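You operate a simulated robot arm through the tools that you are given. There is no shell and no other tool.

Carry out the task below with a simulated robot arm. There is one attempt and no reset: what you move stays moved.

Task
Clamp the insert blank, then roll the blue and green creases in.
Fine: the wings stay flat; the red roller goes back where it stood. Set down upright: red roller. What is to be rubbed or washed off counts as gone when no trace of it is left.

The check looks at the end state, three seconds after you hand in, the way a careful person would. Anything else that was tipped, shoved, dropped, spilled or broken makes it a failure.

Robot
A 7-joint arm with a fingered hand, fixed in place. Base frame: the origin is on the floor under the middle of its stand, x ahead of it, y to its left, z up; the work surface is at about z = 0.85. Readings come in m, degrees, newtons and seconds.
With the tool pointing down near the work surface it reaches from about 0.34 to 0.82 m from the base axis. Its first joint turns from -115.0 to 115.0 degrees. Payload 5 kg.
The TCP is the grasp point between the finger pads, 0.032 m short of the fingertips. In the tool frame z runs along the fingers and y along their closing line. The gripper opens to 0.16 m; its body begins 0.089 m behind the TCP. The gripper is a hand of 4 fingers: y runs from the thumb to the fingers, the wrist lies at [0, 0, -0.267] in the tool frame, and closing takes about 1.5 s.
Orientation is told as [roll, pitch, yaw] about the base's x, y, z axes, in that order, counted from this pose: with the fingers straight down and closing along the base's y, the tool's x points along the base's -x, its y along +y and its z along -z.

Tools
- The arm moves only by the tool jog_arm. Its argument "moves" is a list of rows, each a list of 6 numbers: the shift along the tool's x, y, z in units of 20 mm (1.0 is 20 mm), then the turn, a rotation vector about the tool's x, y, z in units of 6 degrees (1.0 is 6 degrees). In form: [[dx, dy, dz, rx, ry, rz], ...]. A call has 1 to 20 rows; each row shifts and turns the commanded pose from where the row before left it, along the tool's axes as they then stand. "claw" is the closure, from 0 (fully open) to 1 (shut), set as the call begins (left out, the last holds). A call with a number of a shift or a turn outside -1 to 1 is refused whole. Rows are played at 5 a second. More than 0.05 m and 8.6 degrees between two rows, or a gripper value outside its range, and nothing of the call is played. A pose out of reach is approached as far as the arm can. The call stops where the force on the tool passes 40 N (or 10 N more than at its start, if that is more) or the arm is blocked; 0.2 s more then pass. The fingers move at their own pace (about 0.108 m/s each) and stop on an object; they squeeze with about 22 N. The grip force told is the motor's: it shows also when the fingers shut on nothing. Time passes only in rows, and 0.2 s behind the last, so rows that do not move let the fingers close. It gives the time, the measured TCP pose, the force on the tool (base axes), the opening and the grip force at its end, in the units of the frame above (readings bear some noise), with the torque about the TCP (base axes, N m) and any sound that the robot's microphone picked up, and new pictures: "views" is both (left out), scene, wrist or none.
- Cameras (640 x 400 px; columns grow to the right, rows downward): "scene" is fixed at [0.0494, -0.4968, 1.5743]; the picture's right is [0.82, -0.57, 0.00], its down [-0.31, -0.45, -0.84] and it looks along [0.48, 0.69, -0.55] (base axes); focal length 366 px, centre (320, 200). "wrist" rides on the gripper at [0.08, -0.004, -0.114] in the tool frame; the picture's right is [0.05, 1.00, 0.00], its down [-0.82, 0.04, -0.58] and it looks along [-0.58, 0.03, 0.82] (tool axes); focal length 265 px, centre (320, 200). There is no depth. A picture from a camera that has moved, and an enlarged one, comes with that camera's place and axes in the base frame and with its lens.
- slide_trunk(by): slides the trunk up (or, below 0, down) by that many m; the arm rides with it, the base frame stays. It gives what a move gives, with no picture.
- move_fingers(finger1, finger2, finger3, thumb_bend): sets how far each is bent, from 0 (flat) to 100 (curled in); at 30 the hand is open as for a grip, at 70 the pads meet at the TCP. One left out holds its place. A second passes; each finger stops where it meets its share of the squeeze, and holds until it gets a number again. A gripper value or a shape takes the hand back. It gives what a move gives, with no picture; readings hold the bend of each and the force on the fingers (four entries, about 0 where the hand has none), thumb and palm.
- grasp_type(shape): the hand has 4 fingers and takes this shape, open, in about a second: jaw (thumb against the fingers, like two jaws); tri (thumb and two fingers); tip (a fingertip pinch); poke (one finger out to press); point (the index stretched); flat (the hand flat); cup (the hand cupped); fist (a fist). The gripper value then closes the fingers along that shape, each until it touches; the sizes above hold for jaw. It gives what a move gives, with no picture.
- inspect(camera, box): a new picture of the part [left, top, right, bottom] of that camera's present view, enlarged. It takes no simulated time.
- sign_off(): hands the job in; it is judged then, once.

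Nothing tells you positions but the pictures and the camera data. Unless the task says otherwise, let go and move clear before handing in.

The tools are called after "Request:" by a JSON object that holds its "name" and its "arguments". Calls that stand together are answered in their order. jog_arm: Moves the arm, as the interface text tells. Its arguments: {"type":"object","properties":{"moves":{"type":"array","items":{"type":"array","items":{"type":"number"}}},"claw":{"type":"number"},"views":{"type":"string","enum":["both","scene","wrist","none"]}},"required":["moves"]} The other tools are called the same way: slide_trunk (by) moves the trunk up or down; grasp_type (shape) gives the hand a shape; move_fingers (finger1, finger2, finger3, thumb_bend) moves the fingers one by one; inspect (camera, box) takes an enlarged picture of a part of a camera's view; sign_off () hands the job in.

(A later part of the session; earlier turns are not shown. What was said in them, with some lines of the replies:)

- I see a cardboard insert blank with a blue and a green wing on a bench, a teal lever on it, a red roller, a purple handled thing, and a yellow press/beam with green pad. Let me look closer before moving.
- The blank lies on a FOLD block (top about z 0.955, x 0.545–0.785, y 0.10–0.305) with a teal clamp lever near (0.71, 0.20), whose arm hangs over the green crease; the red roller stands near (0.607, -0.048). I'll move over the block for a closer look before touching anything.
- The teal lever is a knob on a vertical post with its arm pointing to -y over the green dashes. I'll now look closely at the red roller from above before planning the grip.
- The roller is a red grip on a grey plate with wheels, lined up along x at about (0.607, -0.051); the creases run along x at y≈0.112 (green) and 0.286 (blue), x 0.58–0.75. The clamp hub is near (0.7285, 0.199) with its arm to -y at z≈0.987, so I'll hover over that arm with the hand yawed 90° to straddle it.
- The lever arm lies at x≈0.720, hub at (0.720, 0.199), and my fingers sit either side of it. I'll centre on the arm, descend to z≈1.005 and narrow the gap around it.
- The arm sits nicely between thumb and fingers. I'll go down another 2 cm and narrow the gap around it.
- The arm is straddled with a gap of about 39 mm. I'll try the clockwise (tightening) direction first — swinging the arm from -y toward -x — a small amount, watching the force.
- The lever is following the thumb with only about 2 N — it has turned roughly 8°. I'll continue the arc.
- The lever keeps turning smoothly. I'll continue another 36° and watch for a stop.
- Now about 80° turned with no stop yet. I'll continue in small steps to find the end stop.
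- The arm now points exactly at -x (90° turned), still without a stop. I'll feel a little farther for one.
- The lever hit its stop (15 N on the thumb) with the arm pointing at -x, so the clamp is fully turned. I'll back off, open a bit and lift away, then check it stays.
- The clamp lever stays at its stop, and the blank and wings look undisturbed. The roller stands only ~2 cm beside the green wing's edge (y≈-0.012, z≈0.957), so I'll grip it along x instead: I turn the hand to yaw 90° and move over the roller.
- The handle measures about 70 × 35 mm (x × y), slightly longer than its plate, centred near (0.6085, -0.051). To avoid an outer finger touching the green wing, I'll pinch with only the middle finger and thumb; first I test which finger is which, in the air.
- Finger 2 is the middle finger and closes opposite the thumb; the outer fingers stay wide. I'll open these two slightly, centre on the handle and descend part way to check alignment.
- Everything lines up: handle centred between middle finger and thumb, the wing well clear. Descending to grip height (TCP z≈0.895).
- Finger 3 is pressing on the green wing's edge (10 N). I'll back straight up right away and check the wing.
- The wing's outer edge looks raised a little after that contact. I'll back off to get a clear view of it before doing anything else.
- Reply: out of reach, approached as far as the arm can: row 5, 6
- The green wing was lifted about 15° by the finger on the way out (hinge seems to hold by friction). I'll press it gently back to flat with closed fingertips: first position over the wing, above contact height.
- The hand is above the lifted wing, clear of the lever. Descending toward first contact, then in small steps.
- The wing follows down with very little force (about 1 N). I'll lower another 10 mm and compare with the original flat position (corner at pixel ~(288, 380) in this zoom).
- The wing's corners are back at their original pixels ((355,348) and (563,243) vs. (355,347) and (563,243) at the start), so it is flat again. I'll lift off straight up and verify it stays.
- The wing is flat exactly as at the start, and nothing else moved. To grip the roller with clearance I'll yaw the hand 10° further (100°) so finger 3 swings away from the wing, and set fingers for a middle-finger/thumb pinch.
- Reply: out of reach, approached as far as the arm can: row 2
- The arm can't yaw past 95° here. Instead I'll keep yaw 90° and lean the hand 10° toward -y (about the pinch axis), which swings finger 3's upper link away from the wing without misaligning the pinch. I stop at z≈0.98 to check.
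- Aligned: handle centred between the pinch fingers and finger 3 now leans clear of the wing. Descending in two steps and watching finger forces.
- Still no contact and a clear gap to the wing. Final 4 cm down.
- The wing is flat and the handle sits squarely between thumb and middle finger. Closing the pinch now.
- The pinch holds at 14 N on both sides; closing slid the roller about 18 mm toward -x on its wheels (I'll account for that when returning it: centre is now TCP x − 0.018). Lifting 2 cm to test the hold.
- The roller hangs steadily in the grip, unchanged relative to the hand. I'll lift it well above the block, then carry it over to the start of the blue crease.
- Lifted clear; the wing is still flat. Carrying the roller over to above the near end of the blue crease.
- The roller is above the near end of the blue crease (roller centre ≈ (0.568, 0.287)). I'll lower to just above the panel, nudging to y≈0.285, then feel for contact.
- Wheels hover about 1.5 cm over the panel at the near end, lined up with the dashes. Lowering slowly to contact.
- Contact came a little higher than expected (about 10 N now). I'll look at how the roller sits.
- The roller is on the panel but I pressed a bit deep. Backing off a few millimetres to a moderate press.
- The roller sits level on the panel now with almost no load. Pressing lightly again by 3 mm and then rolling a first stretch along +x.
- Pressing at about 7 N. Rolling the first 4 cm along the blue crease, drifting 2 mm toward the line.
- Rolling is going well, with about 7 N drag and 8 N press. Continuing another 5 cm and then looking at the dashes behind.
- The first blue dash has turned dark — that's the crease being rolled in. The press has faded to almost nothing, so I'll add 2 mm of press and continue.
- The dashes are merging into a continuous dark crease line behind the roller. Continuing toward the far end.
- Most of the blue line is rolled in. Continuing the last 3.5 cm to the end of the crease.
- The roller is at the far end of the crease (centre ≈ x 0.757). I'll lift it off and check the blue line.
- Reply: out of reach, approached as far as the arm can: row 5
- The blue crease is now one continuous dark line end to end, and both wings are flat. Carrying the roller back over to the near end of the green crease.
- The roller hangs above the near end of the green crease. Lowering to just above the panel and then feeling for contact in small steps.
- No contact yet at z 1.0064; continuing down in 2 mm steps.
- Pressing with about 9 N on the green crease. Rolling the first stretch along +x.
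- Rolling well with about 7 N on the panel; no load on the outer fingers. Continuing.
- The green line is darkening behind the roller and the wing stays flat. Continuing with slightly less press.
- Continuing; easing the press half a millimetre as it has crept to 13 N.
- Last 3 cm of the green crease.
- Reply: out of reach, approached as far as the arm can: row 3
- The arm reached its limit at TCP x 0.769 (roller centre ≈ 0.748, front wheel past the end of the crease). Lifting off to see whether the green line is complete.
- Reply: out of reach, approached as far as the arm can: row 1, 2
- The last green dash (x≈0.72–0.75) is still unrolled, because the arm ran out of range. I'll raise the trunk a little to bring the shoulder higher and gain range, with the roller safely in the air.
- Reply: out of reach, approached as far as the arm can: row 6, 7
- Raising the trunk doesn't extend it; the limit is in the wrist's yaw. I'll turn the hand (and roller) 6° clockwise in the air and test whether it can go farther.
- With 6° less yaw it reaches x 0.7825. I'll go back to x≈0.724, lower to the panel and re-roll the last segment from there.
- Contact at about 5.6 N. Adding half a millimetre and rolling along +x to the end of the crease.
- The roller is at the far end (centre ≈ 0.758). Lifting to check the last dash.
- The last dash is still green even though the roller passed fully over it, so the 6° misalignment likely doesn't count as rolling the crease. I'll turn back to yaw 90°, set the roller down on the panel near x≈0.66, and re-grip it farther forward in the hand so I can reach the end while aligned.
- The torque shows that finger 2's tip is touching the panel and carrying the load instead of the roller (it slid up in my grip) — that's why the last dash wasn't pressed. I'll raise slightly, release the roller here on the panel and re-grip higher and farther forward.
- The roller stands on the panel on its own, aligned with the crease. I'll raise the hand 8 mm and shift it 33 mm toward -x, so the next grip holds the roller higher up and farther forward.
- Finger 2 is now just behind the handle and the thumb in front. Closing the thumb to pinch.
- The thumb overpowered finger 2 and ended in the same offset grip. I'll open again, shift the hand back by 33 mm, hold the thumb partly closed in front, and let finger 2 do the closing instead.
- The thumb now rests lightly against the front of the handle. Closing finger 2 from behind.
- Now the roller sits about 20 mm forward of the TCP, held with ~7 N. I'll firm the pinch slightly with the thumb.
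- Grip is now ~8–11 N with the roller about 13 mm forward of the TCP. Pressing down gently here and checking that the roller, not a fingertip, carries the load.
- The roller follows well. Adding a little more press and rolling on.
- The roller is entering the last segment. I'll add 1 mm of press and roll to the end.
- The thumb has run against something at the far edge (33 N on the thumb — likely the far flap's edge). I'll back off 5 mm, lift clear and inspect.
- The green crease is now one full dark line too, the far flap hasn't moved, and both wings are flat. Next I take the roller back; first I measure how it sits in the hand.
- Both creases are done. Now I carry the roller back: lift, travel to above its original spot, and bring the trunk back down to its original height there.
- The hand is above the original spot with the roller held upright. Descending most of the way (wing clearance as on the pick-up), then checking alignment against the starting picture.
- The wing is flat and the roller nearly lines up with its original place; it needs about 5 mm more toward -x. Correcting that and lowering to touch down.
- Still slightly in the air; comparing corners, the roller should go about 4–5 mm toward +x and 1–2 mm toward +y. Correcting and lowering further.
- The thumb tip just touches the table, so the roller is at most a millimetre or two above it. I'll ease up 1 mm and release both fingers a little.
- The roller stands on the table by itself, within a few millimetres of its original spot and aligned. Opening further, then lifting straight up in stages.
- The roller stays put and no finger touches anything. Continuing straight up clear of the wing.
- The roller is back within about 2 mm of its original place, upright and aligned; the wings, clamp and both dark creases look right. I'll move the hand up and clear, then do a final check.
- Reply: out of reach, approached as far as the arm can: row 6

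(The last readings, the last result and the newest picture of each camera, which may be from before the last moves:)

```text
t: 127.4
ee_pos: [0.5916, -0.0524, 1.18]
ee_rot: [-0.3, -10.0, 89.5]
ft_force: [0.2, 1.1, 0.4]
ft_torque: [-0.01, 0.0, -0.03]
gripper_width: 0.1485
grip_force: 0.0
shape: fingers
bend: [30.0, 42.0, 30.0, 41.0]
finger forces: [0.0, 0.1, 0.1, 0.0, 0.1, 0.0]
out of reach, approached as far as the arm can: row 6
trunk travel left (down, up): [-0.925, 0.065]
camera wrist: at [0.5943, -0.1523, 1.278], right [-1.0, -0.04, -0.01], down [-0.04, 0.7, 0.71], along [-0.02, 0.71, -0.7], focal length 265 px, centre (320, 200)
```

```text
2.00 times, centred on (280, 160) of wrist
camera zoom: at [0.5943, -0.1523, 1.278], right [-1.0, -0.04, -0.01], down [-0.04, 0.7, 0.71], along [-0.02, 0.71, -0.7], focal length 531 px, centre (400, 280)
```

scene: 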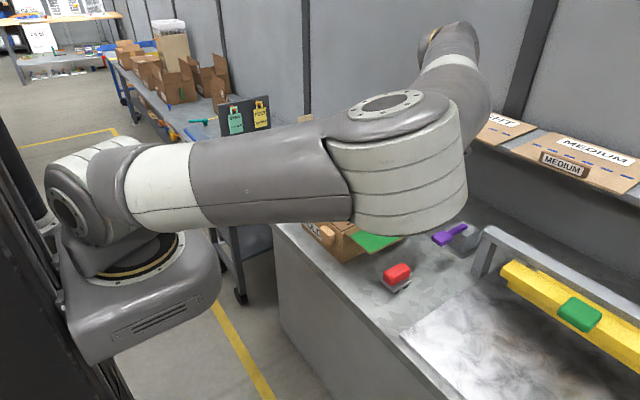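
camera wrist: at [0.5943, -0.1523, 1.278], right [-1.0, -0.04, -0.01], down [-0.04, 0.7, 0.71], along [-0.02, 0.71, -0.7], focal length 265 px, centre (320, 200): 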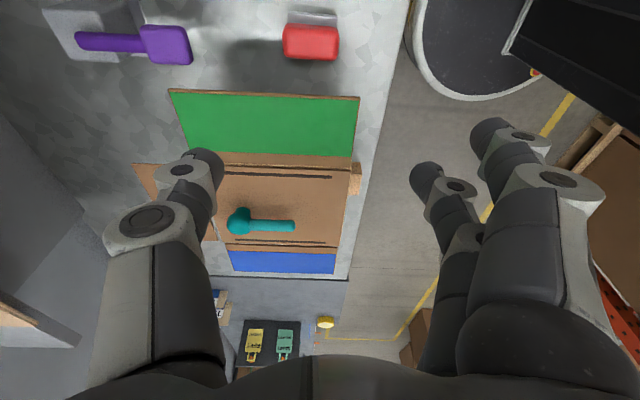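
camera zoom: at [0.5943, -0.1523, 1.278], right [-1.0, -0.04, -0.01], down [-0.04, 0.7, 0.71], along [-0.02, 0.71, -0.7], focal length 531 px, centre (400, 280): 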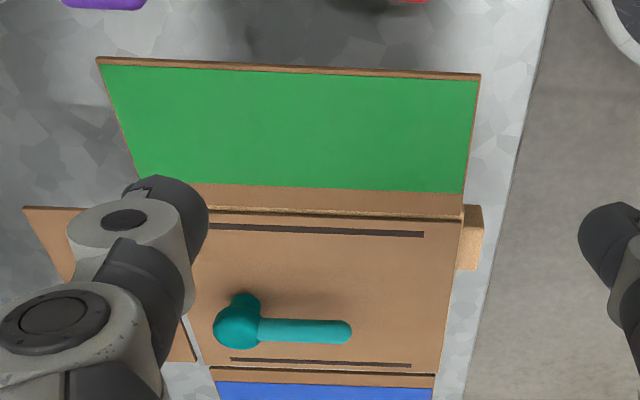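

The table area is as it was, but the elbow swung sideways at this stretched wrist pose. I'll turn the hand back to its neutral orientation so the arm relaxes, and re-check.

Request:
{"name": "jog_arm", "arguments": {"moves": [[0, 0, 0, 0, 0.8333, 0.5], [0, 0, 0, 0, 0.8333, 0.5], [0, 0, 0, 0, 0, 1], [0, 0, 0, 0, 0, 1], [0, 0, 0, 0, 0, 1], [0, 0, 0, 0, 0, 1], [0, 0, 0, 0, 0, 1], [0, 0, 0, 0, 0, 1], [0, 0, 0, 0, 0, 1], [0, 0, 0, 0, 0, 1], [0, 0, 0, 0, 0, 1], [0, 0, 0, 0, 0, 1], [0, 0, 0, 0, 0, 1], [0, 0, 0, 0, 0, 1], [0.5, 0, -1, 0, 0, 1], [0.5, 0, -1, 0, 0, 0], [0.5, 0, -1, 0, 0, 0], [0.5, 0, -1, 0, 0, 0]]}}

Request:
{"name": "inspect", "arguments": {"camera": "scene", "box": [270, 150, 450, 270]}}

Request:
{"name": "inspect", "arguments": {"camera": "scene", "box": [365, 245, 445, 295]}}

Request:
{"name": "inspect", "arguments": {"camera": "scene", "box": [330, 220, 390, 260]}}

```text
t: 131.2
ee_pos: [0.5531, -0.0563, 1.2618]
ee_rot: [0.1, 0.5, 6.0]
ft_force: [0.3, -0.4, -0.2]
ft_torque: [-0.02, -0.03, 0.0]
gripper_width: 0.1487
grip_force: 0.0
shape: fingers
bend: [30.0, 42.0, 30.0, 41.0]
finger forces: [0.1, 0.0, 0.0, 0.0, 0.1, 0.0]
trunk travel left (down, up): [-0.925, 0.065]
camera wrist: at [0.4733, -0.0696, 1.3763], right [-0.16, 0.99, 0.0], down [0.81, 0.13, 0.57], along [0.56, 0.09, -0.82], focal length 265 px, centre (320, 200)
```

scene: 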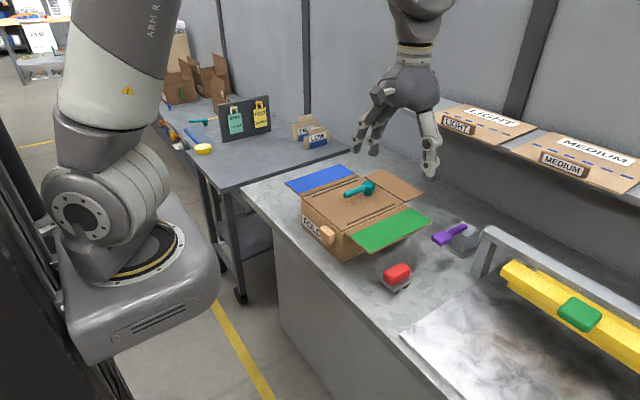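
wrist: 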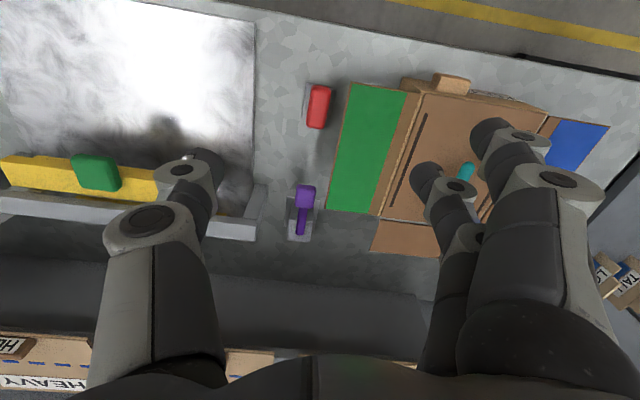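

```text
3.33 times, centred on (360, 210) of scene
camera zoom: at [0.0494, -0.4968, 1.5743], right [0.82, -0.57, 0.0], down [-0.31, -0.45, -0.84], along [0.48, 0.69, -0.55], focal length 1219 px, centre (187, 167)
```

zoom: 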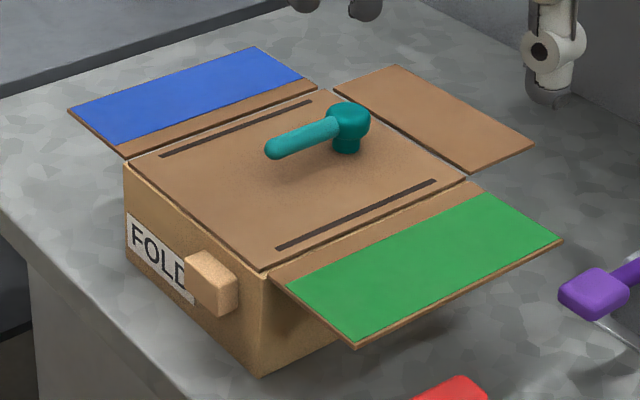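

```text
8.00 times, centred on (405, 270) of scene
camera zoom: at [0.0494, -0.4968, 1.5743], right [0.82, -0.57, 0.0], down [-0.31, -0.45, -0.84], along [0.48, 0.69, -0.55], focal length 2925 px, centre (-360, -360)
```

zoom: 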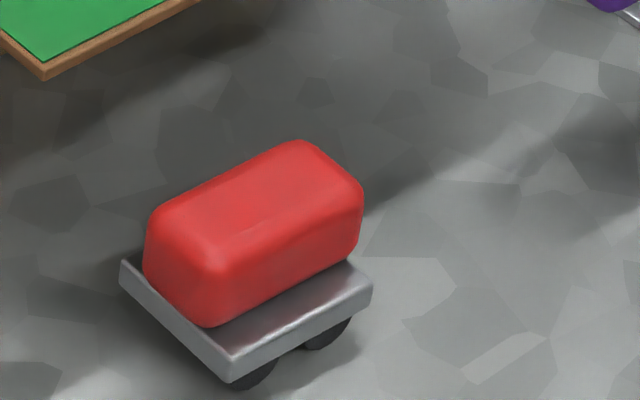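

```text
10.00 times, centred on (360, 240) of scene
camera zoom: at [0.0494, -0.4968, 1.5743], right [0.82, -0.57, 0.0], down [-0.31, -0.45, -0.84], along [0.48, 0.69, -0.55], focal length 3656 px, centre (-80, -200)
```

zoom: 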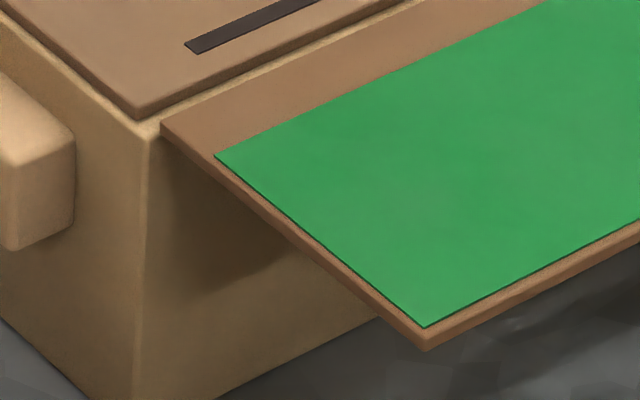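

The final pictures look right:
- **Clamp:** the lever is turned against its stop.
- **Creases:** both are dark, unbroken lines from end to end.
- **Wings and flap:** both wings are flat, and the far flap is where it was. I did lift the green wing about 15° during an early grip attempt and pressed it back to its starting position.
- **Roller:** it stands upright within about 2 mm of its original spot.

The hand is empty and well clear, so I'm handing in.

Request:
{"name": "sign_off", "arguments": {}}

```text
The job is handed in.
```

I clamped the insert blank and rolled in both the blue and green creases. The job is handed in, and I haven't seen the check's result.

- **Clamp:** the teal lever is turned a quarter turn, against its stop.
- **Creases:** both dashed lines are now dark and unbroken from end to end. The last stretch of the green one took three tries; the first two left its final dash unrolled.
- **Wings:** both are flat in the final pictures. On my first try at gripping the roller, a finger caught the green wing and lifted it about 15°. I pressed it back, and its corners match the starting picture to within about a pixel.
- **Far flap:** while I was rolling the green crease, my thumb ran into something at the far edge with about 33 N, most likely this flap. I backed off, and the flap still matches its starting position.
- **Red roller:** it stands upright and lined up as before, about 2 mm from where it stood.

Nothing else looks moved, and the hand is empty and clear of the bench.
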